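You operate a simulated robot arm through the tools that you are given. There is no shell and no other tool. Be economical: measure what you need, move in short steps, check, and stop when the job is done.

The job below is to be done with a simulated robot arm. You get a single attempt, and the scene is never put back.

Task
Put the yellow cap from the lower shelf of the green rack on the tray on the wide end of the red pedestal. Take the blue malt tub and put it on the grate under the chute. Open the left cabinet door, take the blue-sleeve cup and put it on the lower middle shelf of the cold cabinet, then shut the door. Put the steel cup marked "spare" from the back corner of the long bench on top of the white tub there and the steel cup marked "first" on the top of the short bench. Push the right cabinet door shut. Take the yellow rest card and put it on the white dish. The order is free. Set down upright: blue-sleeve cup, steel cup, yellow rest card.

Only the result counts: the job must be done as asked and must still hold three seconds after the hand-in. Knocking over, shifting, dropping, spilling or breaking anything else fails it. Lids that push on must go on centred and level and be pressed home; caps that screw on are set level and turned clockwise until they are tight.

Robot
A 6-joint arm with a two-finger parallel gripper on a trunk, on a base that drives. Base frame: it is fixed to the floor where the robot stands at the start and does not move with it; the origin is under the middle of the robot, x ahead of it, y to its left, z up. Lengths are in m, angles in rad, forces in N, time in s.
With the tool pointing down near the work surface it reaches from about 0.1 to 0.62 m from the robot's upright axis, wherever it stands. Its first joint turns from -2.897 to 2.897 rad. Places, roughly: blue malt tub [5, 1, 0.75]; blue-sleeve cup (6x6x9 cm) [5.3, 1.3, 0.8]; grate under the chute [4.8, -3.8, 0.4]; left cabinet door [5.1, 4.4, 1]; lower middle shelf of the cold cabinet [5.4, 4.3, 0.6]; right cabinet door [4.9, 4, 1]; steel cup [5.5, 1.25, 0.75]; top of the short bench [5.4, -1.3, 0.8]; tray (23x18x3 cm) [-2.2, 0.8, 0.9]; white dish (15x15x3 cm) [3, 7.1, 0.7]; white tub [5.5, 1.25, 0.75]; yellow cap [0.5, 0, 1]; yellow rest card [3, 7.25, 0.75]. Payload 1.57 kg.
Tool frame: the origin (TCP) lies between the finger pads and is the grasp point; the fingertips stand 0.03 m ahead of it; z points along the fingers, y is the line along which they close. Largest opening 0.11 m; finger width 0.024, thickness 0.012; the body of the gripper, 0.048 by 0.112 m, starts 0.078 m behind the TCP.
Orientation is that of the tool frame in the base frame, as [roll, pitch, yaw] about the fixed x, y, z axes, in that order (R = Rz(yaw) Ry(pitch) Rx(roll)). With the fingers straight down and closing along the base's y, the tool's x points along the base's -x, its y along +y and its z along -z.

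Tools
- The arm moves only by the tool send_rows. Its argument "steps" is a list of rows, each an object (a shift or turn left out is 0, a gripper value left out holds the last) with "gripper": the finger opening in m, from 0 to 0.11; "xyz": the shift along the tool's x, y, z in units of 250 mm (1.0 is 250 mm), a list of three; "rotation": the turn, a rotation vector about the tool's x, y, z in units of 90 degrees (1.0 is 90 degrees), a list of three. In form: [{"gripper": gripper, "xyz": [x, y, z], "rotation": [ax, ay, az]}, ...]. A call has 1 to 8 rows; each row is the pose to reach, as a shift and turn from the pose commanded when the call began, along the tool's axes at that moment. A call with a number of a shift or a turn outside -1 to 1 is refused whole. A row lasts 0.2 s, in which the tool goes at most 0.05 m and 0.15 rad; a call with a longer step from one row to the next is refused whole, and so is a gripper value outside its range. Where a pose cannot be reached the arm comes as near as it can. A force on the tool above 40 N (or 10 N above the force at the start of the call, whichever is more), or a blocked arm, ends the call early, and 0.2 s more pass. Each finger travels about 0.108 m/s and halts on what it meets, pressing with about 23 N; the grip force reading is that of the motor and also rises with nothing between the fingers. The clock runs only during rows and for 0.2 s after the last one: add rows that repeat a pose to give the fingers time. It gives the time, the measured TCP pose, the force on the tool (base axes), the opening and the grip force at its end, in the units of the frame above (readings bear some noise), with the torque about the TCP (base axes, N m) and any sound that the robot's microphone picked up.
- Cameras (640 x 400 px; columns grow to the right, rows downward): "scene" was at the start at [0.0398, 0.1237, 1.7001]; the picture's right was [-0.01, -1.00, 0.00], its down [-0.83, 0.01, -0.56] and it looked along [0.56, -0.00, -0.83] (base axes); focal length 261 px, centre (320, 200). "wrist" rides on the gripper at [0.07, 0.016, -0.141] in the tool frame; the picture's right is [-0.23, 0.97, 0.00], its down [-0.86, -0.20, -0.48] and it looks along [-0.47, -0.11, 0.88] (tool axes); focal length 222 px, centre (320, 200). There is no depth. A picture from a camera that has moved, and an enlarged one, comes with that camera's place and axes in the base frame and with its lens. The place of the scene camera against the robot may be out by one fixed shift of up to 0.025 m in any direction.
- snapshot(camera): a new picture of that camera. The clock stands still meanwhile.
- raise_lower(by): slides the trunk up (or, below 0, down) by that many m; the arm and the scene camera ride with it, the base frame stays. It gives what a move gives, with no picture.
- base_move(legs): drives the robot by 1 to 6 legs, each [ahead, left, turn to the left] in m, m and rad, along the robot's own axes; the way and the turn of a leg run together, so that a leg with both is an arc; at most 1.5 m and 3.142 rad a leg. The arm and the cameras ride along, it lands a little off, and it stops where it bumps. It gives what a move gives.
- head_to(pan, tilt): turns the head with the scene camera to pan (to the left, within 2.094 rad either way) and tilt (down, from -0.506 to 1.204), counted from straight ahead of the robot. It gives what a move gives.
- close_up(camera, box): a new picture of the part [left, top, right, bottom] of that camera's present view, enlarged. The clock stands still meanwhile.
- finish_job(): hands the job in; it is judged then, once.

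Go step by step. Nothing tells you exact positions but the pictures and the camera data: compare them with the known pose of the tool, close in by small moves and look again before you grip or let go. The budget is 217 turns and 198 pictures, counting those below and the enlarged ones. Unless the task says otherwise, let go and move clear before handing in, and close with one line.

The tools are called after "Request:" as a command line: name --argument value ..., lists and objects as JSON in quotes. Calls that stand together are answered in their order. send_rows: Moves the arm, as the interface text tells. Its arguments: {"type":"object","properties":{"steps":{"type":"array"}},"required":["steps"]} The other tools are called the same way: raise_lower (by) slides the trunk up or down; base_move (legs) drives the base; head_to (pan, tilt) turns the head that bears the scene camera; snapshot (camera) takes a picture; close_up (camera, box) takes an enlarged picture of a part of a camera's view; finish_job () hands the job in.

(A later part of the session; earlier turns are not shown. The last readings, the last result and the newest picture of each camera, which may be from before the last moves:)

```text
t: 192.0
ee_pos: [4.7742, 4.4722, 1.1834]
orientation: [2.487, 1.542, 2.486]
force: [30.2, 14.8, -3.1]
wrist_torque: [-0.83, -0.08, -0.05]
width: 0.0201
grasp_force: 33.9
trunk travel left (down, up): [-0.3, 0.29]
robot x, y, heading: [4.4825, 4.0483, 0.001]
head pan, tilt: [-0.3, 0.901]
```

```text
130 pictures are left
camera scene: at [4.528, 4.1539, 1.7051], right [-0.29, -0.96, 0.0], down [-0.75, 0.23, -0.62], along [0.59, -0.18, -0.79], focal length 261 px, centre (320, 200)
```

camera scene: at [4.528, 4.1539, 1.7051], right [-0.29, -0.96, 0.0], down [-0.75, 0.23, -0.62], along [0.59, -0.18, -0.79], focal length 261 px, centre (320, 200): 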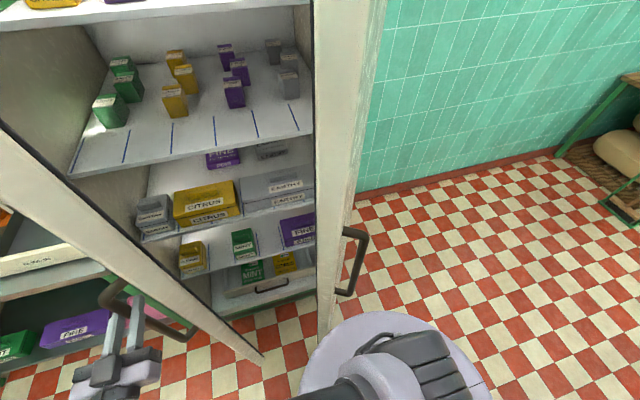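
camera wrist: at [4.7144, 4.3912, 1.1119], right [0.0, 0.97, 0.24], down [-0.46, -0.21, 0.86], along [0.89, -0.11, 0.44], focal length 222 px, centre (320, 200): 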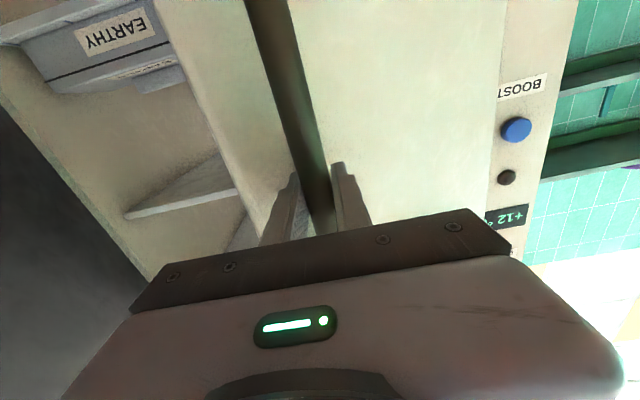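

The door is about 45° open. I'll release, go around its free edge, and push it further open from the inside.

Request:
send_rows --steps '[{"gripper": 0.05}, {"gripper": 0.08}, {"gripper": 0.08}, {"xyz": [0, 0, -0.1]}, {"xyz": [0, 0, -0.25]}, {"xyz": [0, 0, -0.4]}]'

Request:
send_rows --steps '[{"gripper": 0.0, "xyz": [0, -0.18, 0]}, {"xyz": [0, -0.36, 0]}, {"xyz": [0, -0.54, 0]}, {"xyz": [0, -0.72, 0]}, {"xyz": [0, -0.9, 0]}]'

Request:
snapshot --camera "scene"

Request:
snapshot --camera "wrist"

```text
t: 193.4
ee_pos: [4.6688, 4.4694, 1.187]
orientation: [2.384, 1.542, 2.385]
force: [0.2, 0.3, 0.3]
wrist_torque: [-0.02, -0.01, 0.02]
width: 0.0802
grasp_force: 0.0
trunk travel left (down, up): [-0.3, 0.29]
robot x, y, heading: [4.4781, 4.048, 0.006]
head pan, tilt: [-0.3, 0.901]
```

```text
t: 194.6
ee_pos: [4.6656, 4.2569, 1.1745]
orientation: [2.332, 1.544, 2.331]
force: [-0.3, -0.1, 0.1]
wrist_torque: [0.01, -0.02, -0.01]
width: 0.0
grasp_force: 21.3
out of reach, approached as far as the arm can: row 5
trunk travel left (down, up): [-0.3, 0.29]
robot x, y, heading: [4.4856, 4.0469, -0.0]
head pan, tilt: [-0.3, 0.901]
```

```text
129 pictures are left
camera scene: at [4.5208, 4.1506, 1.7055], right [-0.29, -0.96, 0.0], down [-0.75, 0.23, -0.62], along [0.59, -0.18, -0.78], focal length 261 px, centre (320, 200)
```

scene: 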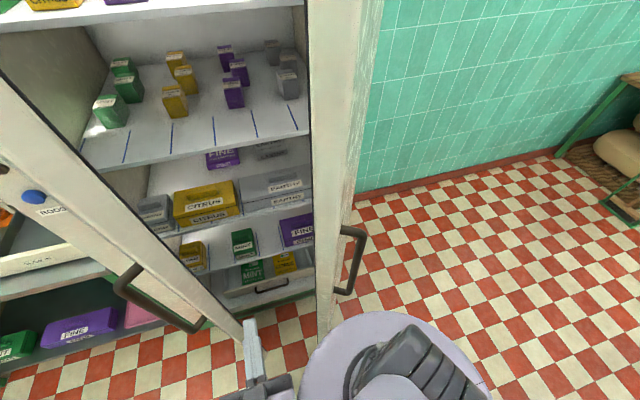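

```text
128 pictures are left
camera wrist: at [4.5235, 4.2748, 1.1079], right [0.01, 0.97, 0.25], down [-0.46, -0.22, 0.86], along [0.89, -0.12, 0.45], focal length 222 px, centre (320, 200)
```

wrist: 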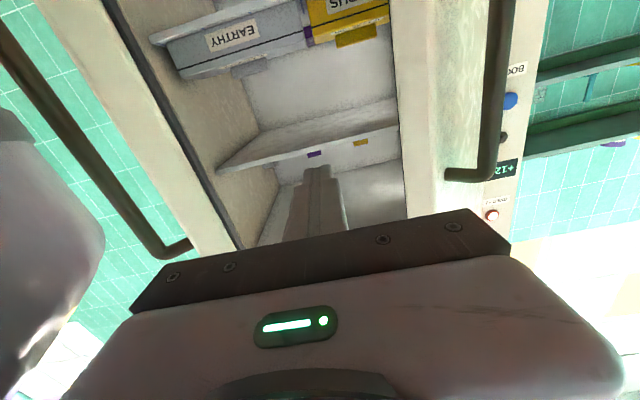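

The door relaxed slightly but stays open. Advance the closed fingers past its edge and push left.

Request:
send_rows --steps '[{"xyz": [0, 0, 0.2]}, {"xyz": [0, 0, 0.4]}, {"xyz": [0, 0, 0.6]}, {"xyz": [0, 0, 0.8]}]'

Request:
send_rows --steps '[{"xyz": [0, 0.1, 0]}, {"xyz": [0, 0.2, 0]}, {"xyz": [0, 0.3, 0]}, {"xyz": [0, 0.4, 0]}, {"xyz": [0, 0.5, 0]}, {"xyz": [0, 0.6, 0]}, {"xyz": [0, 0.7, 0]}, {"xyz": [0, 0.8, 0]}]'

Request:
snapshot --camera "scene"

```text
t: 195.6
ee_pos: [4.8689, 4.2556, 1.1703]
orientation: [2.383, 1.542, 2.387]
force: [0.2, 0.1, -0.6]
wrist_torque: [0.0, 0.01, -0.03]
width: 0.0
grasp_force: 21.5
out of reach, approached as far as the arm can: row 1, 2, 3
trunk travel left (down, up): [-0.3, 0.29]
robot x, y, heading: [4.4801, 4.0465, 0.003]
head pan, tilt: [-0.3, 0.901]
```

```text
t: 196.5
ee_pos: [4.8634, 4.3349, 1.1714]
orientation: [2.521, 1.548, 2.516]
force: [-15.6, -16.3, 7.7]
wrist_torque: [0.88, 0.19, 2.18]
width: 0.0
grasp_force: 21.7
trunk travel left (down, up): [-0.3, 0.29]
robot x, y, heading: [4.4851, 4.052, 0.004]
head pan, tilt: [-0.3, 0.901]
stopped in row 4: the force on the tool passed its limit at 47 N (the readings are from after the stop); the commanded pose is now the measured one
```

```text
127 pictures are left
camera scene: at [4.5201, 4.1497, 1.7056], right [-0.29, -0.96, 0.0], down [-0.75, 0.23, -0.62], along [0.59, -0.18, -0.78], focal length 261 px, centre (320, 200)
```

scene: 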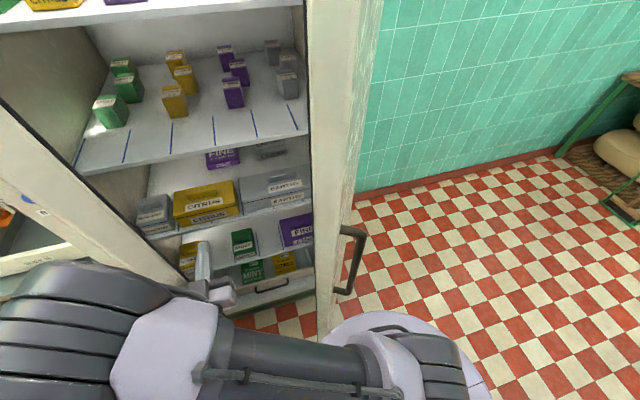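

The gripper body hit the door's edge. I'll back off, yaw the tool 45° to the left so it lies along the inside of the door, and push with it.

Request:
send_rows --steps '[{"xyz": [0, -0.18, 0]}, {"xyz": [0, -0.3, 0], "rotation": [-0.09, 0, 0]}, {"xyz": [0, -0.3, 0.05], "rotation": [-0.18, 0, 0]}, {"xyz": [0, -0.3, 0.1], "rotation": [-0.27, 0, 0]}, {"xyz": [0, -0.28, 0.18], "rotation": [-0.36, 0, 0]}, {"xyz": [0, -0.22, 0.26], "rotation": [-0.45, 0, 0]}, {"xyz": [0, -0.16, 0.34], "rotation": [-0.5, 0, 0]}, {"xyz": [0, -0.1, 0.4], "rotation": [-0.5, 0, 0]}]'

Request:
snapshot --camera "scene"

Request:
snapshot --camera "wrist"

```text
t: 198.3
ee_pos: [4.7647, 4.4487, 1.3199]
orientation: [2.919, 1.485, -2.697]
force: [-0.8, 0.1, 0.6]
wrist_torque: [0.01, -0.02, -0.01]
width: 0.0
grasp_force: 21.0
out of reach, approached as far as the arm can: row 2, 3, 4, 5, 6, 7, 8
trunk travel left (down, up): [-0.3, 0.29]
robot x, y, heading: [4.4807, 4.049, 0.004]
head pan, tilt: [-0.3, 0.901]
```

```text
126 pictures are left
camera scene: at [4.5218, 4.151, 1.7054], right [-0.29, -0.96, 0.0], down [-0.75, 0.23, -0.62], along [0.59, -0.18, -0.78], focal length 261 px, centre (320, 200)
```

scene: 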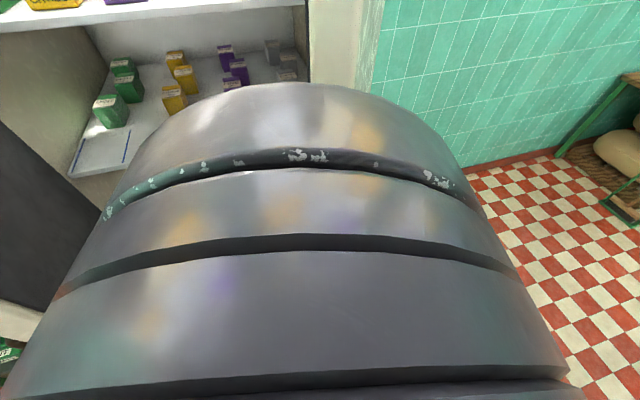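

```text
125 pictures are left
camera wrist: at [4.6382, 4.3728, 1.2629], right [-0.58, 0.77, 0.25], down [-0.18, -0.42, 0.89], along [0.79, 0.47, 0.39], focal length 222 px, centre (320, 200)
```

wrist: 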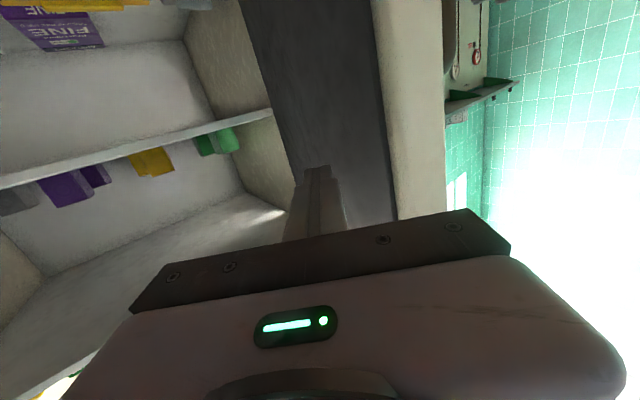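

The door is now about 70° open with the fingers just inside it. Push further left.

Request:
send_rows --steps '[{"xyz": [0, 0.06, 0.05]}, {"xyz": [0, 0.12, 0.1]}, {"xyz": [0, 0.18, 0.15]}, {"xyz": [0, 0.24, 0.2]}, {"xyz": [0, 0.3, 0.25]}, {"xyz": [0, 0.38, 0.3]}, {"xyz": [0, 0.46, 0.34]}]'

Request:
snapshot --camera "wrist"

```text
t: 199.9
ee_pos: [4.7579, 4.5917, 1.3095]
orientation: [2.913, 1.485, -2.704]
force: [-0.2, -0.8, 0.7]
wrist_torque: [-0.01, 0.02, 0.0]
width: 0.0
grasp_force: 21.3
trunk travel left (down, up): [-0.3, 0.29]
robot x, y, heading: [4.4794, 4.0457, 0.004]
head pan, tilt: [-0.3, 0.901]
```

```text
124 pictures are left
camera wrist: at [4.6318, 4.5156, 1.2529], right [-0.58, 0.77, 0.25], down [-0.18, -0.42, 0.89], along [0.79, 0.47, 0.39], focal length 222 px, centre (320, 200)
```

wrist: 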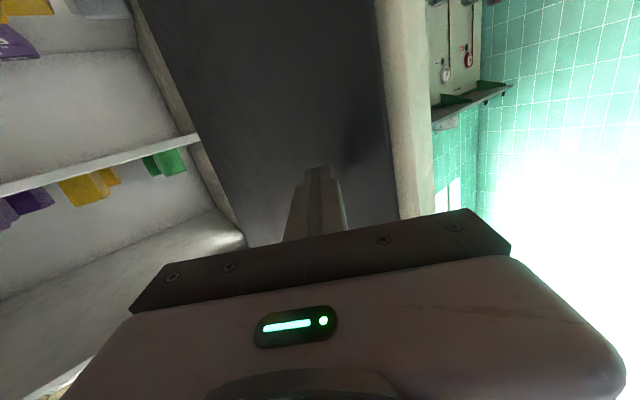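

The door is now open about 95°. Move off it, back away, and look at the shelf.

Request:
send_rows --steps '[{"xyz": [0, -0.15, -0.1]}, {"xyz": [0, -0.3, -0.2]}]'

Request:
base_move --legs '[[-0.3, 0.15, 0]]'

Request:
head_to --pan -0.1 --tilt 0.75

Request:
snapshot --camera "scene"

```text
t: 200.5
ee_pos: [4.7646, 4.5006, 1.3114]
orientation: [2.896, 1.483, -2.722]
force: [0.3, -0.5, 0.2]
wrist_torque: [0.03, 0.0, 0.01]
width: 0.0
grasp_force: 21.2
trunk travel left (down, up): [-0.3, 0.29]
robot x, y, heading: [4.4821, 4.0472, 0.008]
head pan, tilt: [-0.3, 0.901]
```

```text
t: 202.7
ee_pos: [4.4646, 4.6511, 1.3123]
orientation: [2.913, 1.483, -2.706]
force: [-0.5, -0.7, 0.2]
wrist_torque: [-0.01, 0.01, -0.05]
width: 0.0
grasp_force: 20.9
trunk travel left (down, up): [-0.3, 0.29]
robot x, y, heading: [4.1829, 4.1987, 0.005]
head pan, tilt: [-0.3, 0.901]
```

```text
t: 203.4
ee_pos: [4.4653, 4.649, 1.3107]
orientation: [2.905, 1.485, -2.713]
force: [0.6, -0.2, 0.2]
wrist_torque: [-0.01, 0.02, -0.03]
width: 0.0002
grasp_force: 21.1
trunk travel left (down, up): [-0.3, 0.29]
robot x, y, heading: [4.1811, 4.198, 0.004]
head pan, tilt: [-0.099, 0.75]
```

```text
123 pictures are left
camera scene: at [4.2331, 4.3123, 1.7173], right [-0.1, -1.0, 0.0], down [-0.68, 0.07, -0.73], along [0.73, -0.07, -0.68], focal length 261 px, centre (320, 200)
```

scene: 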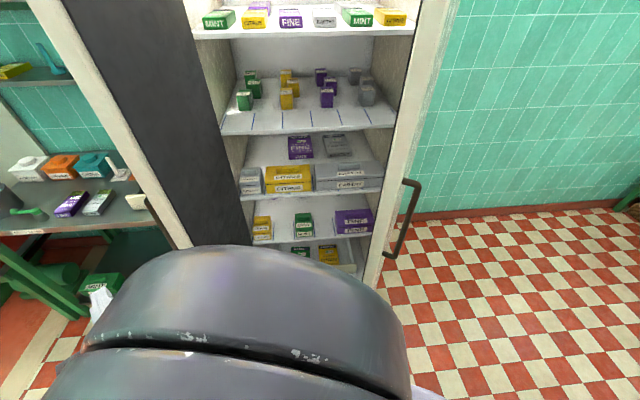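

Request:
close_up --camera "scene" --box '[220, 150, 412, 270]'

```text
3.33 times, centred on (316, 210) of scene
camera zoom: at [4.2331, 4.3123, 1.7173], right [-0.1, -1.0, 0.0], down [-0.68, 0.07, -0.73], along [0.73, -0.07, -0.68], focal length 868 px, centre (333, 167)
```

zoom: 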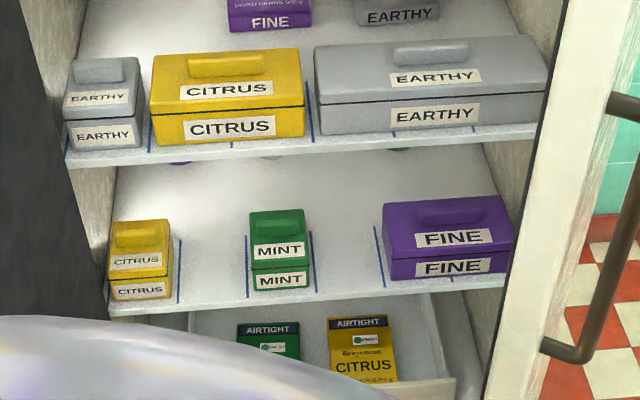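

Shelf D (z≈0.61) has free slots between citrus/mint and mint/fine. Now restore the arm to its normal pose before going to the long bench.

Request:
send_rows --steps '[{"xyz": [0, -0.12, 0], "rotation": [0.06, 0, 0]}, {"xyz": [0, -0.24, 0], "rotation": [0.12, 0, 0]}, {"xyz": [0, -0.36, 0], "rotation": [0.18, 0, 0]}, {"xyz": [0, -0.48, 0], "rotation": [0.24, 0, 0]}, {"xyz": [0, -0.6, 0], "rotation": [0.3, 0, 0]}, {"xyz": [0, -0.72, 0], "rotation": [0.36, 0, 0]}, {"xyz": [0, -0.84, 0], "rotation": [0.42, 0, 0]}, {"xyz": [0, -0.9, 0], "rotation": [0.46, 0, 0]}]'

```text
t: 205.2
ee_pos: [4.6043, 4.4746, 1.3078]
orientation: [-2.654, 1.483, -2.713]
force: [0.2, 0.7, 0.7]
wrist_torque: [0.02, 0.01, -0.01]
width: 0.0
grasp_force: 21.2
trunk travel left (down, up): [-0.3, 0.29]
robot x, y, heading: [4.1817, 4.1915, 0.001]
head pan, tilt: [-0.099, 0.75]
```

Request:
send_rows --steps '[{"rotation": [0, 0.09, 0]}, {"rotation": [0, 0.18, 0]}, {"rotation": [0, 0.27, 0]}, {"rotation": [0, 0.36, 0]}, {"rotation": [0, 0.45, 0]}, {"rotation": [0, 0.54, 0]}, {"rotation": [0, 0.63, 0]}, {"rotation": [0, 0.72, 0]}]'

Request:
send_rows --steps '[{"rotation": [0, 0.09, 0]}, {"rotation": [0, 0.18, 0]}, {"rotation": [0, 0.23, 0]}]'

Request:
base_move --legs '[[-0.1, 0, 0], [0, 0, -1.57], [1.4, 0, 0], [0.6, 0, 0]]'

Request:
head_to --pan 0.4 --tilt 0.5

Request:
snapshot --camera "scene"

```text
t: 207.1
ee_pos: [4.6046, 4.4739, 1.3073]
orientation: [-3.098, 0.359, 3.102]
force: [0.4, -1.1, -0.2]
wrist_torque: [-0.01, 0.01, 0.01]
width: 0.0002
grasp_force: 21.0
trunk travel left (down, up): [-0.3, 0.29]
robot x, y, heading: [4.1823, 4.1948, 0.002]
head pan, tilt: [-0.099, 0.75]
```

```text
t: 207.8
ee_pos: [4.6053, 4.4737, 1.3077]
orientation: [-3.102, -0.002, 3.087]
force: [-0.9, -0.6, -0.4]
wrist_torque: [0.0, 0.02, -0.01]
width: 0.0
grasp_force: 21.3
trunk travel left (down, up): [-0.3, 0.29]
robot x, y, heading: [4.1825, 4.1952, -0.001]
head pan, tilt: [-0.099, 0.75]
```

```text
t: 222.4
ee_pos: [4.3716, 1.767, 1.309]
orientation: [-3.101, 0.0, 1.515]
force: [-0.3, -0.2, -0.3]
wrist_torque: [-0.01, -0.02, -0.02]
width: 0.0
grasp_force: 20.6
trunk travel left (down, up): [-0.3, 0.29]
robot x, y, heading: [4.0932, 2.1868, -1.573]
head pan, tilt: [-0.099, 0.75]
```

```text
t: 223.3
ee_pos: [4.3717, 1.7678, 1.3075]
orientation: [-3.101, 0.003, 1.514]
force: [0.1, 0.1, 0.1]
wrist_torque: [0.01, 0.02, -0.04]
width: 0.0
grasp_force: 21.2
trunk travel left (down, up): [-0.3, 0.29]
robot x, y, heading: [4.0962, 2.1895, -1.576]
head pan, tilt: [0.4, 0.499]
```

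```text
121 pictures are left
camera scene: at [4.259, 2.111, 1.7393], right [-0.92, -0.39, 0.0], down [-0.19, 0.44, -0.88], along [0.34, -0.81, -0.48], focal length 261 px, centre (320, 200)
```

scene: 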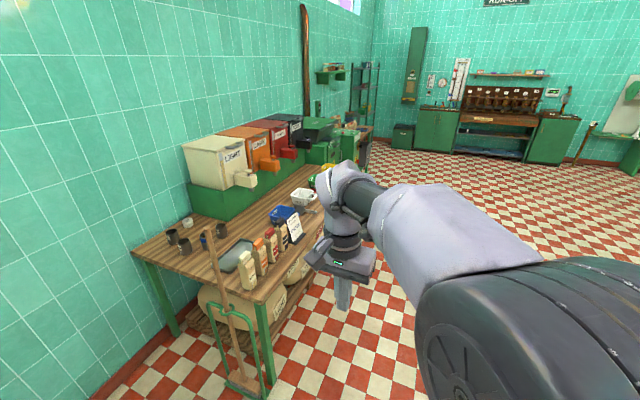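

Request:
close_up --camera "scene" --box '[130, 170, 338, 300]'

```text
3.08 times, centred on (234, 235) of scene
camera zoom: at [4.259, 2.111, 1.7393], right [-0.92, -0.39, 0.0], down [-0.19, 0.44, -0.88], along [0.34, -0.81, -0.48], focal length 802 px, centre (585, 92)
```

zoom: 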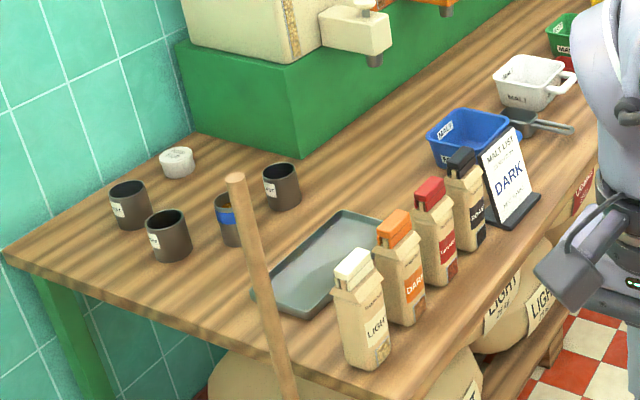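

The blue-sleeve cup, three steel cups and a white tub are at the near back end of the long bench. I'll approach from the bench's end side: drive to about (5.4, 2.1), then look.

Request:
base_move --legs '[[0, 1.3, 0], [0.25, 0, 0]]'

Request:
head_to --pan 0.1 --tilt 0.8

Request:
snapshot --camera "scene"

Request:
snapshot --camera "wrist"

```text
t: 229.6
ee_pos: [5.6613, 1.7583, 1.306]
orientation: [-3.099, 0.002, 1.497]
force: [-14.3, 5.4, 2.9]
wrist_torque: [-0.65, -1.81, 0.62]
width: 0.0
grasp_force: 20.8
trunk travel left (down, up): [-0.3, 0.29]
robot x, y, heading: [5.3954, 2.1842, -1.58]
head pan, tilt: [0.4, 0.499]
stopped in leg 1: the robot was blocked; the commanded pose is now the measured one
```

```text
t: 230.4
ee_pos: [5.6601, 1.7576, 1.3078]
orientation: [-3.097, 0.001, 1.496]
force: [-17.6, 3.7, 2.9]
wrist_torque: [-0.47, -2.33, 0.63]
width: 0.0001
grasp_force: 21.5
trunk travel left (down, up): [-0.3, 0.29]
robot x, y, heading: [5.3973, 2.1832, -1.586]
head pan, tilt: [0.099, 0.799]
```

```text
119 pictures are left
camera scene: at [5.5284, 2.1076, 1.7139], right [-1.0, -0.09, 0.0], down [-0.06, 0.71, -0.7], along [0.06, -0.7, -0.72], focal length 261 px, centre (320, 200)
```

scene: 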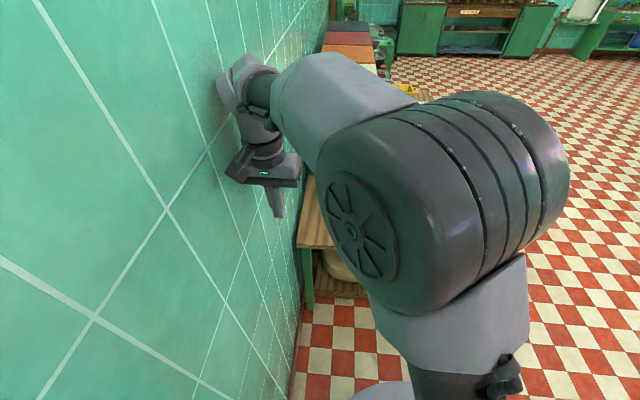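

```text
118 pictures are left
camera wrist: at [5.6887, 1.8266, 1.4482], right [0.95, -0.3, -0.04], down [-0.24, -0.84, 0.49], along [-0.18, -0.46, -0.87], focal length 222 px, centre (320, 200)
```

wrist: 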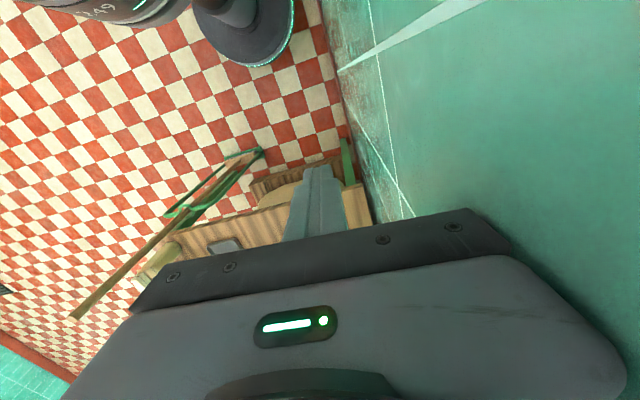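

The arm just grazed the wall near x 5.75; move the base away from it, then come closer to the bench.

Request:
base_move --legs '[[0, -0.17, 0.01], [0.33, 0, 0]]'

Request:
snapshot --camera "wrist"

Request:
snapshot --camera "scene"

```text
t: 233.7
ee_pos: [5.496, 1.4326, 1.3054]
orientation: [-3.097, -0.001, 1.507]
force: [-1.2, -0.5, 0.0]
wrist_torque: [0.02, 0.01, -0.02]
width: 0.0
grasp_force: 21.6
trunk travel left (down, up): [-0.3, 0.29]
robot x, y, heading: [5.2259, 1.8584, -1.579]
head pan, tilt: [0.099, 0.799]
```

```text
117 pictures are left
camera wrist: at [5.5238, 1.5017, 1.4468], right [0.96, -0.29, -0.04], down [-0.23, -0.84, 0.49], along [-0.18, -0.46, -0.87], focal length 222 px, centre (320, 200)
```

wrist: 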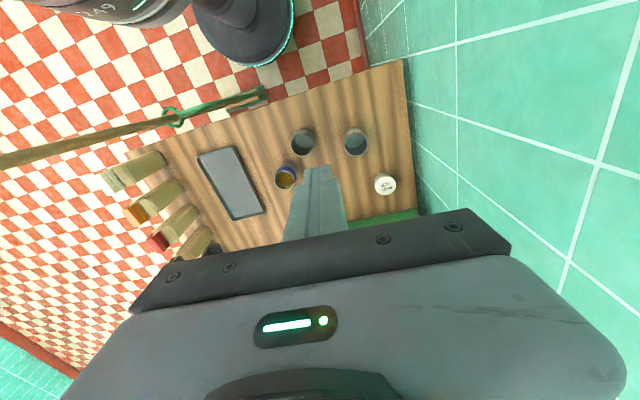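

```text
116 pictures are left
camera scene: at [5.3617, 1.781, 1.7133], right [-1.0, -0.09, 0.0], down [-0.07, 0.71, -0.7], along [0.07, -0.69, -0.72], focal length 261 px, centre (320, 200)
```

scene: 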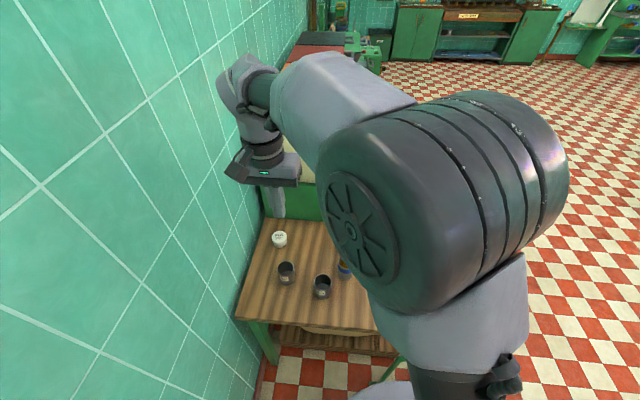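

Good view: blue-sleeve cup (with amber liquid in it, so it must stay upright), two steel cups and the white tub. Let me read the labels.

Request:
close_up --camera "scene" --box '[250, 220, 378, 300]'

Request:
close_up --camera "wrist" --box '[250, 110, 426, 220]'

```text
5.00 times, centred on (314, 260) of scene
camera zoom: at [5.3617, 1.781, 1.7133], right [-1.0, -0.09, 0.0], down [-0.07, 0.71, -0.7], along [0.07, -0.69, -0.72], focal length 1303 px, centre (350, -100)
```

zoom: 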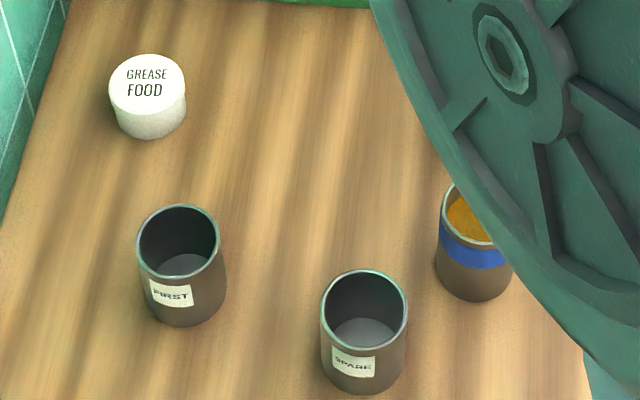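

```text
3.64 times, centred on (338, 165) of wrist
camera zoom: at [5.5238, 1.5017, 1.4468], right [0.96, -0.29, -0.04], down [-0.23, -0.84, 0.49], along [-0.18, -0.46, -0.87], focal length 808 px, centre (254, 327)
```

zoom: 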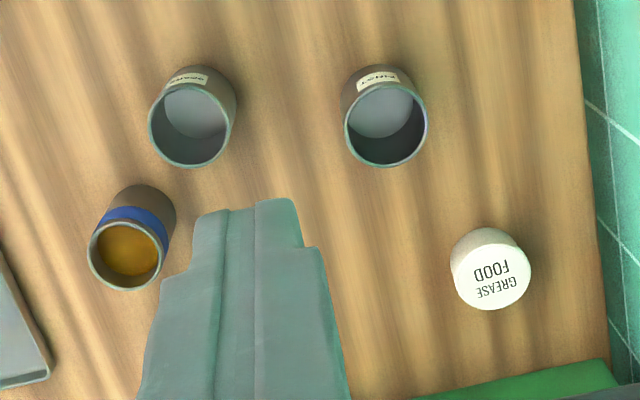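

FIRST is at about (5.54, 1.31), SPARE at (5.40, 1.35), blue cup at (5.31, 1.26), grease tub at (5.61, 1.14). A stick stands at (5.01, 1.55), so I'll shift the base toward the wall while pulling the arm in to stay clear before lowering.

Request:
send_rows --steps '[{"gripper": 0.09, "xyz": [0, -0.15, 0], "rotation": [-0.028, 0, -0.04]}, {"xyz": [0, -0.3, 0], "rotation": [-0.028, 0, -0.04]}, {"xyz": [0, -0.45, 0], "rotation": [-0.028, 0, -0.04]}, {"xyz": [0, -0.6, 0], "rotation": [-0.028, 0, -0.04]}, {"xyz": [0, -0.75, 0], "rotation": [-0.028, 0, -0.04]}]'

Request:
base_move --legs '[[0, 0.19, 0]]'

Request:
snapshot --camera "wrist"

Request:
snapshot --camera "scene"

```text
t: 234.9
ee_pos: [5.3074, 1.4451, 1.3152]
orientation: [-3.14, 0.0, 1.568]
force: [-0.6, -0.5, 0.2]
wrist_torque: [-0.01, -0.03, 0.01]
width: 0.09
grasp_force: 0.1
trunk travel left (down, up): [-0.3, 0.29]
robot x, y, heading: [5.2272, 1.8624, -1.576]
head pan, tilt: [0.099, 0.799]
```

```text
t: 236.4
ee_pos: [5.4979, 1.4447, 1.3151]
orientation: [-3.137, -0.002, 1.567]
force: [1.1, -0.3, -0.7]
wrist_torque: [0.01, 0.03, 0.01]
width: 0.09
grasp_force: 0.1
trunk travel left (down, up): [-0.3, 0.29]
robot x, y, heading: [5.4137, 1.86, -1.572]
head pan, tilt: [0.099, 0.799]
```

```text
113 pictures are left
camera wrist: at [5.5152, 1.5152, 1.457], right [0.97, -0.23, 0.0], down [-0.2, -0.86, 0.48], along [-0.11, -0.47, -0.88], focal length 222 px, centre (320, 200)
```

wrist: 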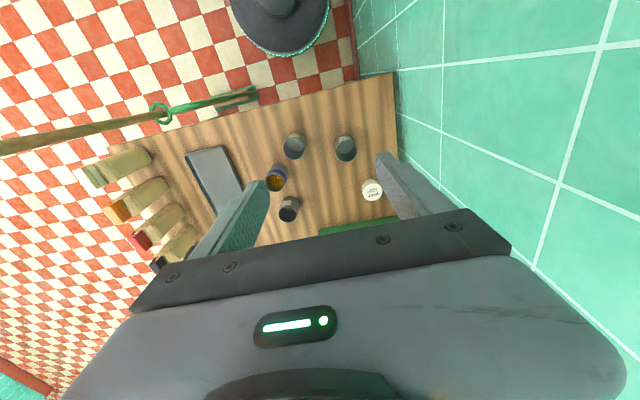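

```text
112 pictures are left
camera scene: at [5.5511, 1.781, 1.7133], right [-1.0, -0.09, 0.0], down [-0.07, 0.71, -0.7], along [0.07, -0.69, -0.72], focal length 261 px, centre (320, 200)
```

scene: 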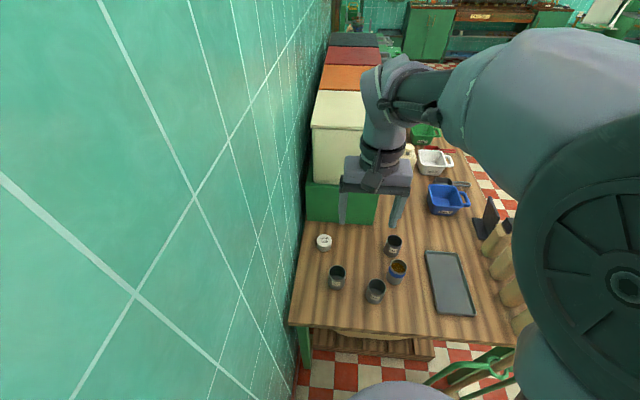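

Request:
raise_lower --by -0.2

Request:
snapshot --camera "wrist"

```text
t: 238.6
ee_pos: [5.4969, 1.4456, 1.1157]
orientation: [-3.138, 0.001, 1.569]
force: [0.5, -0.6, -0.7]
wrist_torque: [0.01, -0.04, 0.0]
width: 0.0899
grasp_force: 0.1
trunk travel left (down, up): [-0.1, 0.49]
robot x, y, heading: [5.4151, 1.8578, -1.577]
head pan, tilt: [0.099, 0.799]
```

```text
111 pictures are left
camera wrist: at [5.5141, 1.5152, 1.2572], right [0.97, -0.23, 0.0], down [-0.2, -0.85, 0.48], along [-0.11, -0.47, -0.88], focal length 222 px, centre (320, 200)
```

wrist: 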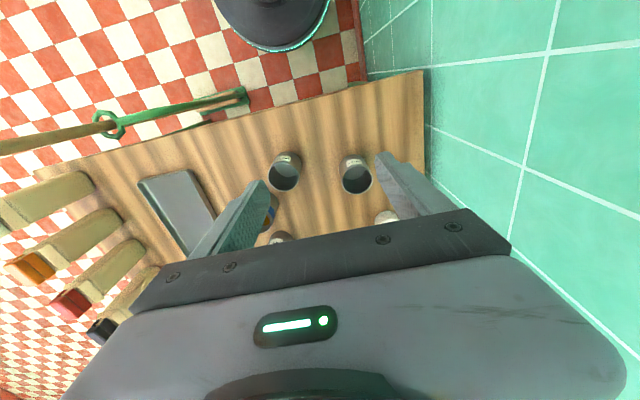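

SPARE's rim is at (5.403, 1.361, 0.835). Move above it and check.

Request:
send_rows --steps '[{"xyz": [-0.12, -0.13, 0.05]}, {"xyz": [-0.24, -0.26, 0.1]}, {"xyz": [-0.338, -0.376, 0.2]}, {"xyz": [-0.338, -0.376, 0.38]}, {"xyz": [-0.338, -0.376, 0.56]}, {"xyz": [-0.338, -0.376, 0.74]}, {"xyz": [-0.338, -0.376, 0.8]}]'

Request:
snapshot --camera "wrist"

```text
t: 240.2
ee_pos: [5.4029, 1.3619, 0.9144]
orientation: [-3.139, 0.002, 1.566]
force: [1.1, -0.1, -0.5]
wrist_torque: [0.01, 0.01, 0.02]
width: 0.0901
grasp_force: 0.1
trunk travel left (down, up): [-0.1, 0.49]
robot x, y, heading: [5.4118, 1.8587, -1.581]
head pan, tilt: [0.099, 0.799]
```

```text
110 pictures are left
camera wrist: at [5.42, 1.4311, 1.0572], right [0.97, -0.23, 0.0], down [-0.2, -0.85, 0.48], along [-0.11, -0.47, -0.88], focal length 222 px, centre (320, 200)
```

wrist: 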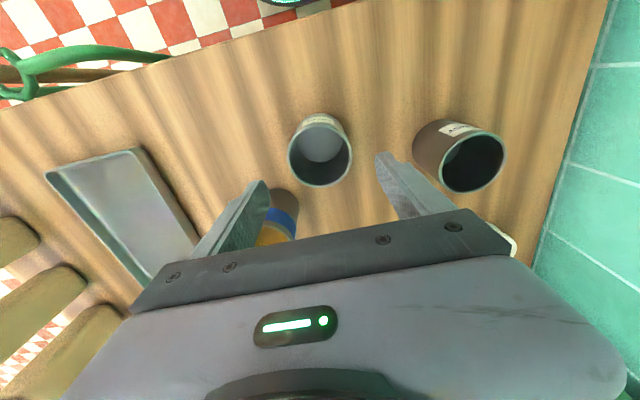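

Centred. Descend and grip.

Request:
send_rows --steps '[{"xyz": [0, 0, 0.18]}, {"xyz": [0, 0, 0.36]}, {"xyz": [0, 0, 0.45]}, {"xyz": [0, 0, 0.46], "gripper": 0.06}, {"xyz": [0, 0, 0.46], "gripper": 0.04}, {"xyz": [0, 0, 0.46], "gripper": 0.04}]'

Request:
send_rows --steps '[{"xyz": [0, 0, -0.15]}, {"xyz": [0, 0, -0.33]}, {"xyz": [0, 0, -0.45]}]'

Request:
snapshot --camera "wrist"

```text
t: 241.0
ee_pos: [5.404, 1.3602, 0.8094]
orientation: [-3.139, 0.002, 1.569]
force: [2.0, 3.9, 14.9]
wrist_torque: [0.28, -0.61, -0.01]
width: 0.0618
grasp_force: 0.8
trunk travel left (down, up): [-0.1, 0.49]
robot x, y, heading: [5.4135, 1.8564, -1.58]
head pan, tilt: [0.099, 0.799]
stopped in row 4: the force on the tool passed its limit at 78 N (the readings are from after the stop); the commanded pose is now the measured one
```

```text
t: 241.8
ee_pos: [5.4032, 1.361, 0.9227]
orientation: [-3.139, 0.0, 1.569]
force: [-0.1, -0.2, -0.2]
wrist_torque: [0.01, 0.01, 0.0]
width: 0.061
grasp_force: 5.0
trunk travel left (down, up): [-0.1, 0.49]
robot x, y, heading: [5.4167, 1.8583, -1.576]
head pan, tilt: [0.099, 0.799]
```

```text
109 pictures are left
camera wrist: at [5.4203, 1.4312, 1.0639], right [0.97, -0.23, 0.0], down [-0.2, -0.85, 0.48], along [-0.11, -0.47, -0.88], focal length 222 px, centre (320, 200)
```

wrist: 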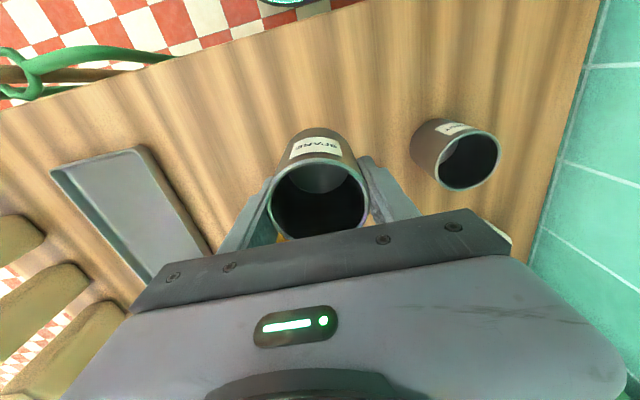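

The cup is lifted but only lightly gripped (call was cut short). Tighten the grip fully now.

Request:
send_rows --steps '[{"gripper": 0.03}, {"gripper": 0.03}, {"gripper": 0.03}]'

Request:
snapshot --camera "scene"

```text
t: 242.6
ee_pos: [5.4026, 1.3606, 0.9219]
orientation: [-3.141, 0.0, 1.569]
force: [-0.9, 0.8, -1.2]
wrist_torque: [0.01, -0.03, 0.0]
width: 0.0606
grasp_force: 23.1
trunk travel left (down, up): [-0.1, 0.49]
robot x, y, heading: [5.4134, 1.859, -1.574]
head pan, tilt: [0.099, 0.799]
```

```text
108 pictures are left
camera scene: at [5.5498, 1.7808, 1.5134], right [-1.0, -0.09, 0.0], down [-0.07, 0.71, -0.7], along [0.07, -0.69, -0.72], focal length 261 px, centre (320, 200)
```

scene: 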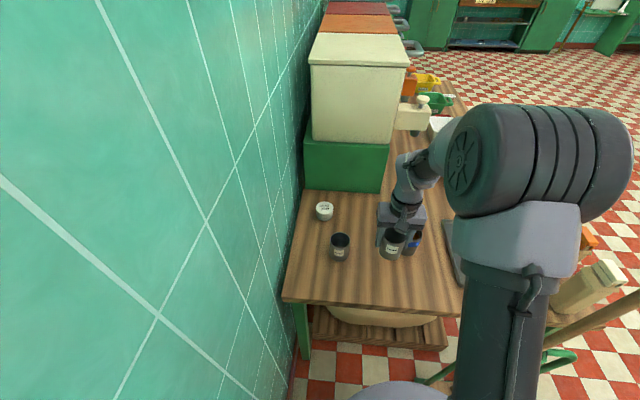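

Cup held firmly. Carry it over the white tub and look.

Request:
send_rows --steps '[{"xyz": [-0.13, 0.12, -0.06]}, {"xyz": [-0.26, 0.24, -0.1]}, {"xyz": [-0.39, 0.36, -0.1]}, {"xyz": [-0.52, 0.48, -0.1]}, {"xyz": [-0.65, 0.6, -0.1]}, {"xyz": [-0.77, 0.72, -0.1]}, {"xyz": [-0.87, 0.82, -0.1]}, {"xyz": [-0.87, 0.82, -0.1]}]'

Request:
snapshot --camera "wrist"

Request:
close_up --camera "scene" --box '[260, 150, 420, 250]'

```text
t: 244.4
ee_pos: [5.594, 1.1936, 0.942]
orientation: [-3.138, -0.001, 1.569]
force: [0.0, -0.2, -0.7]
wrist_torque: [0.0, 0.02, 0.03]
width: 0.0602
grasp_force: 22.2
out of reach, approached as far as the arm can: row 6, 7, 8
trunk travel left (down, up): [-0.1, 0.49]
robot x, y, heading: [5.4138, 1.8612, -1.573]
head pan, tilt: [0.099, 0.799]
```

```text
107 pictures are left
camera wrist: at [5.6109, 1.2641, 1.0824], right [0.97, -0.23, 0.0], down [-0.2, -0.85, 0.48], along [-0.11, -0.47, -0.88], focal length 222 px, centre (320, 200)
```

wrist: 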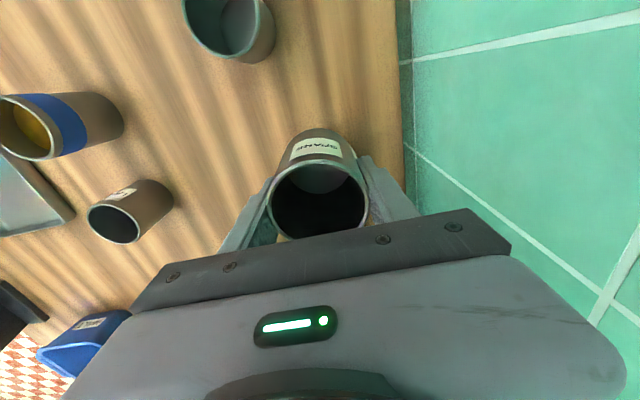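

```text
4.00 times, centred on (340, 200) of scene
camera zoom: at [5.5501, 1.7809, 1.5134], right [-1.0, -0.09, 0.0], down [-0.07, 0.71, -0.7], along [0.07, -0.69, -0.72], focal length 1042 px, centre (240, 200)
```

zoom: 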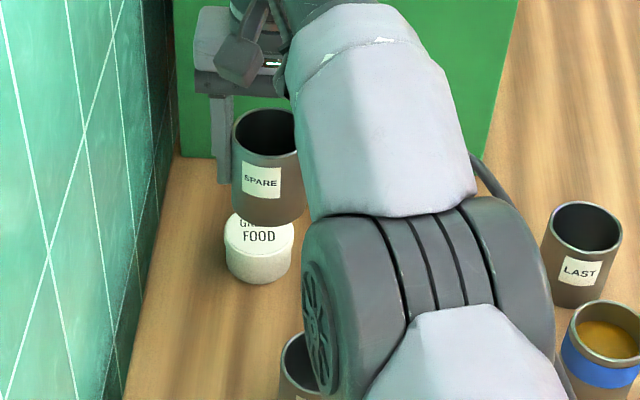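

Out of reach by about 5 cm; bring the base 12 cm closer while pulling the arm in.

Request:
send_rows --steps '[{"xyz": [0.15, 0, 0]}, {"xyz": [0.3, 0, 0]}, {"xyz": [0.4, 0, 0]}]'

Request:
base_move --legs '[[0.13, 0, 0]]'

Request:
snapshot --camera "wrist"

Request:
close_up --camera "scene" --box '[260, 150, 420, 250]'

```text
t: 245.2
ee_pos: [5.609, 1.2027, 0.9488]
orientation: [-3.14, -0.002, 1.57]
force: [0.3, 0.4, -0.7]
wrist_torque: [0.01, 0.02, 0.0]
width: 0.0602
grasp_force: 23.0
out of reach, approached as far as the arm can: row 1, 2, 3
trunk travel left (down, up): [-0.1, 0.49]
robot x, y, heading: [5.4147, 1.8567, -1.574]
head pan, tilt: [0.099, 0.799]
```

```text
t: 246.5
ee_pos: [5.6092, 1.0738, 0.9494]
orientation: [-3.139, -0.002, 1.572]
force: [-0.6, -0.4, -0.6]
wrist_torque: [-0.03, 0.0, 0.01]
width: 0.0606
grasp_force: 23.0
trunk travel left (down, up): [-0.1, 0.49]
robot x, y, heading: [5.4081, 1.7294, -1.573]
head pan, tilt: [0.099, 0.799]
```

```text
105 pictures are left
camera wrist: at [5.626, 1.1429, 1.0908], right [0.97, -0.23, 0.0], down [-0.2, -0.86, 0.48], along [-0.11, -0.46, -0.88], focal length 222 px, centre (320, 200)
```

wrist: 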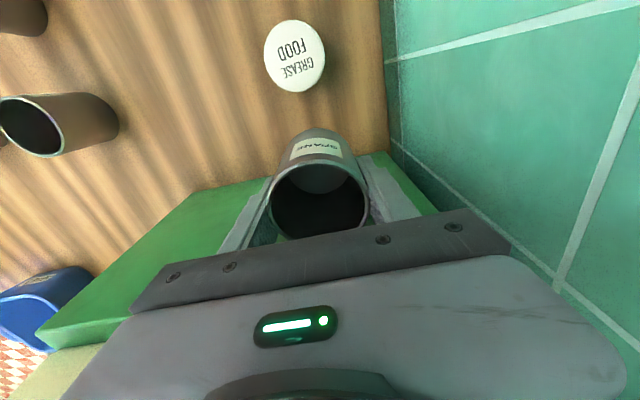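

```text
4.00 times, centred on (340, 200) of scene
camera zoom: at [5.5493, 1.6514, 1.5134], right [-1.0, -0.1, 0.0], down [-0.07, 0.71, -0.7], along [0.07, -0.69, -0.72], focal length 1042 px, centre (240, 200)
```

zoom: 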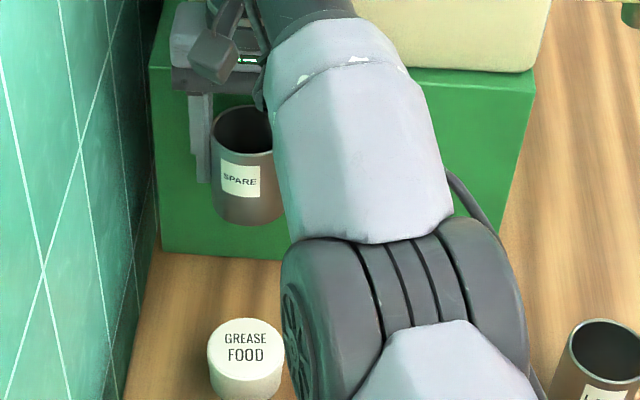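

Tub top is at about (5.605, 1.171). Move back over it.

Request:
send_rows --steps '[{"xyz": [0.15, 0, 0]}, {"xyz": [0.3, 0, 0]}, {"xyz": [0.388, -0.012, 0]}, {"xyz": [0.388, -0.012, 0]}]'

Request:
snapshot --camera "wrist"

Request:
head_to --pan 0.2 --tilt 0.8

Request:
close_up --camera "scene" --box '[270, 160, 430, 260]'

```text
t: 247.5
ee_pos: [5.6274, 1.0812, 0.9568]
orientation: [-3.138, -0.003, 1.569]
force: [0.6, -0.8, -0.2]
wrist_torque: [0.01, 0.01, -0.02]
width: 0.0604
grasp_force: 22.9
out of reach, approached as far as the arm can: row 1, 2, 3, 4
trunk travel left (down, up): [-0.1, 0.49]
robot x, y, heading: [5.4129, 1.7248, -1.575]
head pan, tilt: [0.099, 0.799]
```

```text
103 pictures are left
camera wrist: at [5.6441, 1.1502, 1.099], right [0.97, -0.23, 0.0], down [-0.2, -0.86, 0.48], along [-0.11, -0.46, -0.88], focal length 222 px, centre (320, 200)
```

wrist: 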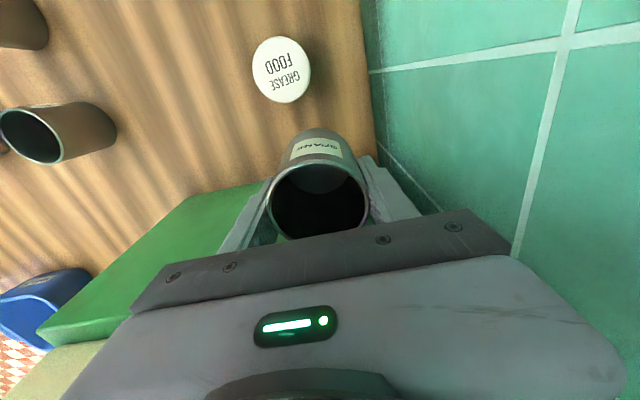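

```text
t: 248.2
ee_pos: [5.6268, 1.0805, 0.9567]
orientation: [-3.139, -0.002, 1.571]
force: [-0.2, 0.5, -1.8]
wrist_torque: [-0.05, 0.0, 0.01]
width: 0.0604
grasp_force: 23.3
trunk travel left (down, up): [-0.1, 0.49]
robot x, y, heading: [5.4142, 1.7304, -1.575]
head pan, tilt: [0.201, 0.799]
```

```text
4.00 times, centred on (350, 210) of scene
camera zoom: at [5.5574, 1.6526, 1.5134], right [-0.98, -0.19, 0.0], down [-0.14, 0.7, -0.7], along [0.14, -0.68, -0.72], focal length 1042 px, centre (200, 160)
```

zoom: 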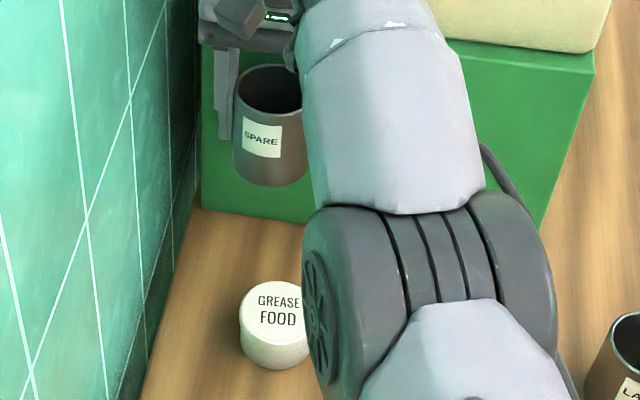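

The arm seems stuck near full stretch. Try a combined pull-in with some sideways and upward motion.

Request:
send_rows --steps '[{"xyz": [0.1, -0.1, -0.1]}, {"xyz": [0.2, -0.2, -0.1]}, {"xyz": [0.35, -0.25, -0.1]}, {"xyz": [0.5, -0.25, -0.1]}, {"xyz": [0.5, -0.25, -0.1]}]'

```text
t: 249.3
ee_pos: [5.6032, 1.0793, 0.9915]
orientation: [-3.14, -0.005, 1.571]
force: [-0.9, -0.3, -1.2]
wrist_torque: [0.0, -0.03, -0.01]
width: 0.0603
grasp_force: 23.3
out of reach, approached as far as the arm can: row 1, 2, 3, 4, 5
trunk travel left (down, up): [-0.1, 0.49]
robot x, y, heading: [5.4157, 1.7269, -1.574]
head pan, tilt: [0.201, 0.799]
```

Request:
send_rows --steps '[{"xyz": [0.2, 0, 0]}, {"xyz": [0.4, 0, 0]}, {"xyz": [0.6, 0, 0]}, {"xyz": [0.8, 0, 0]}, {"xyz": [0.95, 0, 0]}, {"xyz": [0.95, 0, 0]}]'

Request:
head_to --pan -0.1 --tilt 0.6

Request:
snapshot --camera "scene"

```text
t: 250.8
ee_pos: [5.6285, 1.0904, 1.0079]
orientation: [-3.139, -0.003, 1.571]
force: [-0.3, -0.3, -0.6]
wrist_torque: [0.01, -0.02, 0.04]
width: 0.0604
grasp_force: 22.8
out of reach, approached as far as the arm can: row 1, 2, 3, 4, 5, 6
trunk travel left (down, up): [-0.1, 0.49]
robot x, y, heading: [5.4155, 1.7293, -1.577]
head pan, tilt: [0.201, 0.799]
```

```text
t: 251.6
ee_pos: [5.6295, 1.0905, 1.0085]
orientation: [-3.137, -0.003, 1.572]
force: [0.5, 0.2, -0.7]
wrist_torque: [-0.01, -0.03, 0.01]
width: 0.0605
grasp_force: 23.4
trunk travel left (down, up): [-0.1, 0.49]
robot x, y, heading: [5.4114, 1.7284, -1.572]
head pan, tilt: [-0.099, 0.6]
```

```text
101 pictures are left
camera scene: at [5.5326, 1.6438, 1.5302], right [-0.99, 0.1, 0.0], down [0.06, 0.56, -0.82], along [-0.08, -0.82, -0.57], focal length 261 px, centre (320, 200)
```

scene: 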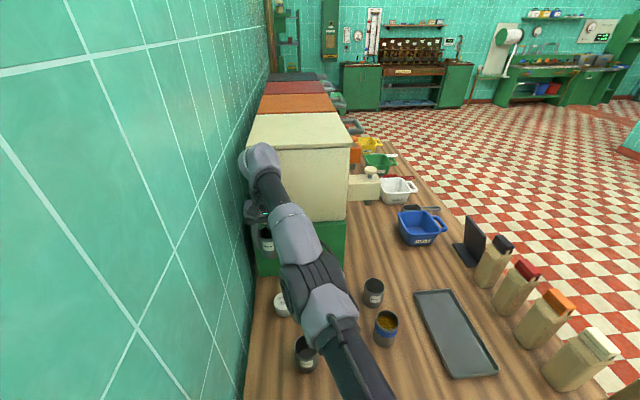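

The arm is nearly straight (singular). I'll raise the tool straight up so the elbow bends, then pull in.

Request:
send_rows --steps '[{"xyz": [0, 0, -0.15]}, {"xyz": [0, 0, -0.3]}, {"xyz": [0, 0, -0.45]}, {"xyz": [0, 0, -0.6]}, {"xyz": [0.1, -0.05, -0.6]}, {"xyz": [0.25, -0.1, -0.6]}, {"xyz": [0.4, -0.1, -0.6]}]'

```text
t: 253.2
ee_pos: [5.616, 1.1588, 1.178]
orientation: [-3.133, -0.015, 1.569]
force: [0.8, 0.5, -0.8]
wrist_torque: [-0.04, 0.01, 0.01]
width: 0.0605
grasp_force: 22.8
out of reach, approached as far as the arm can: row 1, 2, 3, 4, 5, 6, 7
trunk travel left (down, up): [-0.1, 0.49]
robot x, y, heading: [5.4112, 1.7318, -1.572]
head pan, tilt: [-0.099, 0.6]
```

Request:
send_rows --steps '[{"xyz": [0.15, 0, 0]}, {"xyz": [0.3, 0, 0]}, {"xyz": [0.45, 0, 0]}, {"xyz": [0.45, 0, 0.15]}, {"xyz": [0.45, 0, 0.3]}, {"xyz": [0.45, 0, 0.45]}]'

```text
t: 254.6
ee_pos: [5.6569, 1.1745, 1.1856]
orientation: [-3.141, -0.002, 1.57]
force: [-0.4, -1.2, -1.0]
wrist_torque: [-0.03, 0.02, 0.02]
width: 0.0603
grasp_force: 22.4
out of reach, approached as far as the arm can: row 1, 2, 3, 4, 5, 6
trunk travel left (down, up): [-0.1, 0.49]
robot x, y, heading: [5.4123, 1.7268, -1.57]
head pan, tilt: [-0.099, 0.6]
```

The arm is at a straight-elbow singularity. I'll perturb it by tilting the tool (cup is empty) while pulling inward.

Request:
send_rows --steps '[{"rotation": [0, 0.09, 0]}, {"rotation": [0, 0.18, 0]}, {"rotation": [0, 0.27, 0]}, {"xyz": [0.15, 0, 0], "rotation": [0, 0.27, 0]}, {"xyz": [0.3, 0, 0], "rotation": [0, 0.27, 0]}, {"xyz": [0.4, 0, 0], "rotation": [0, 0.27, 0]}]'

```text
t: 255.0
ee_pos: [5.6662, 1.1898, 1.1763]
orientation: [-3.133, -0.065, 1.55]
force: [-33.4, 6.3, -1.0]
wrist_torque: [-1.05, -4.23, 0.89]
width: 0.0604
grasp_force: 23.0
out of reach, approached as far as the arm can: row 1, 2
trunk travel left (down, up): [-0.1, 0.49]
robot x, y, heading: [5.4113, 1.7286, -1.578]
head pan, tilt: [-0.099, 0.6]
stopped in row 2: the force on the tool passed its limit at 143 N (the readings are from after the stop); the commanded pose is now the measured one
```

It touched the wall; the commanded pose is reset now. Move away from the wall and inward.

Request:
send_rows --steps '[{"xyz": [0.0, -0.12, 0]}, {"xyz": [0.0, -0.3, 0]}, {"xyz": [0.1, -0.45, 0]}, {"xyz": [0.2, -0.6, 0]}, {"xyz": [0.3, -0.7, 0]}, {"xyz": [0.4, -0.8, 0]}]'

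```text
t: 256.4
ee_pos: [5.4761, 1.2947, 1.1836]
orientation: [-3.131, -0.07, 1.555]
force: [0.1, -0.6, -1.5]
wrist_torque: [-0.02, -0.02, 0.0]
width: 0.0603
grasp_force: 23.2
trunk travel left (down, up): [-0.1, 0.49]
robot x, y, heading: [5.4129, 1.7284, -1.579]
head pan, tilt: [-0.099, 0.6]
```

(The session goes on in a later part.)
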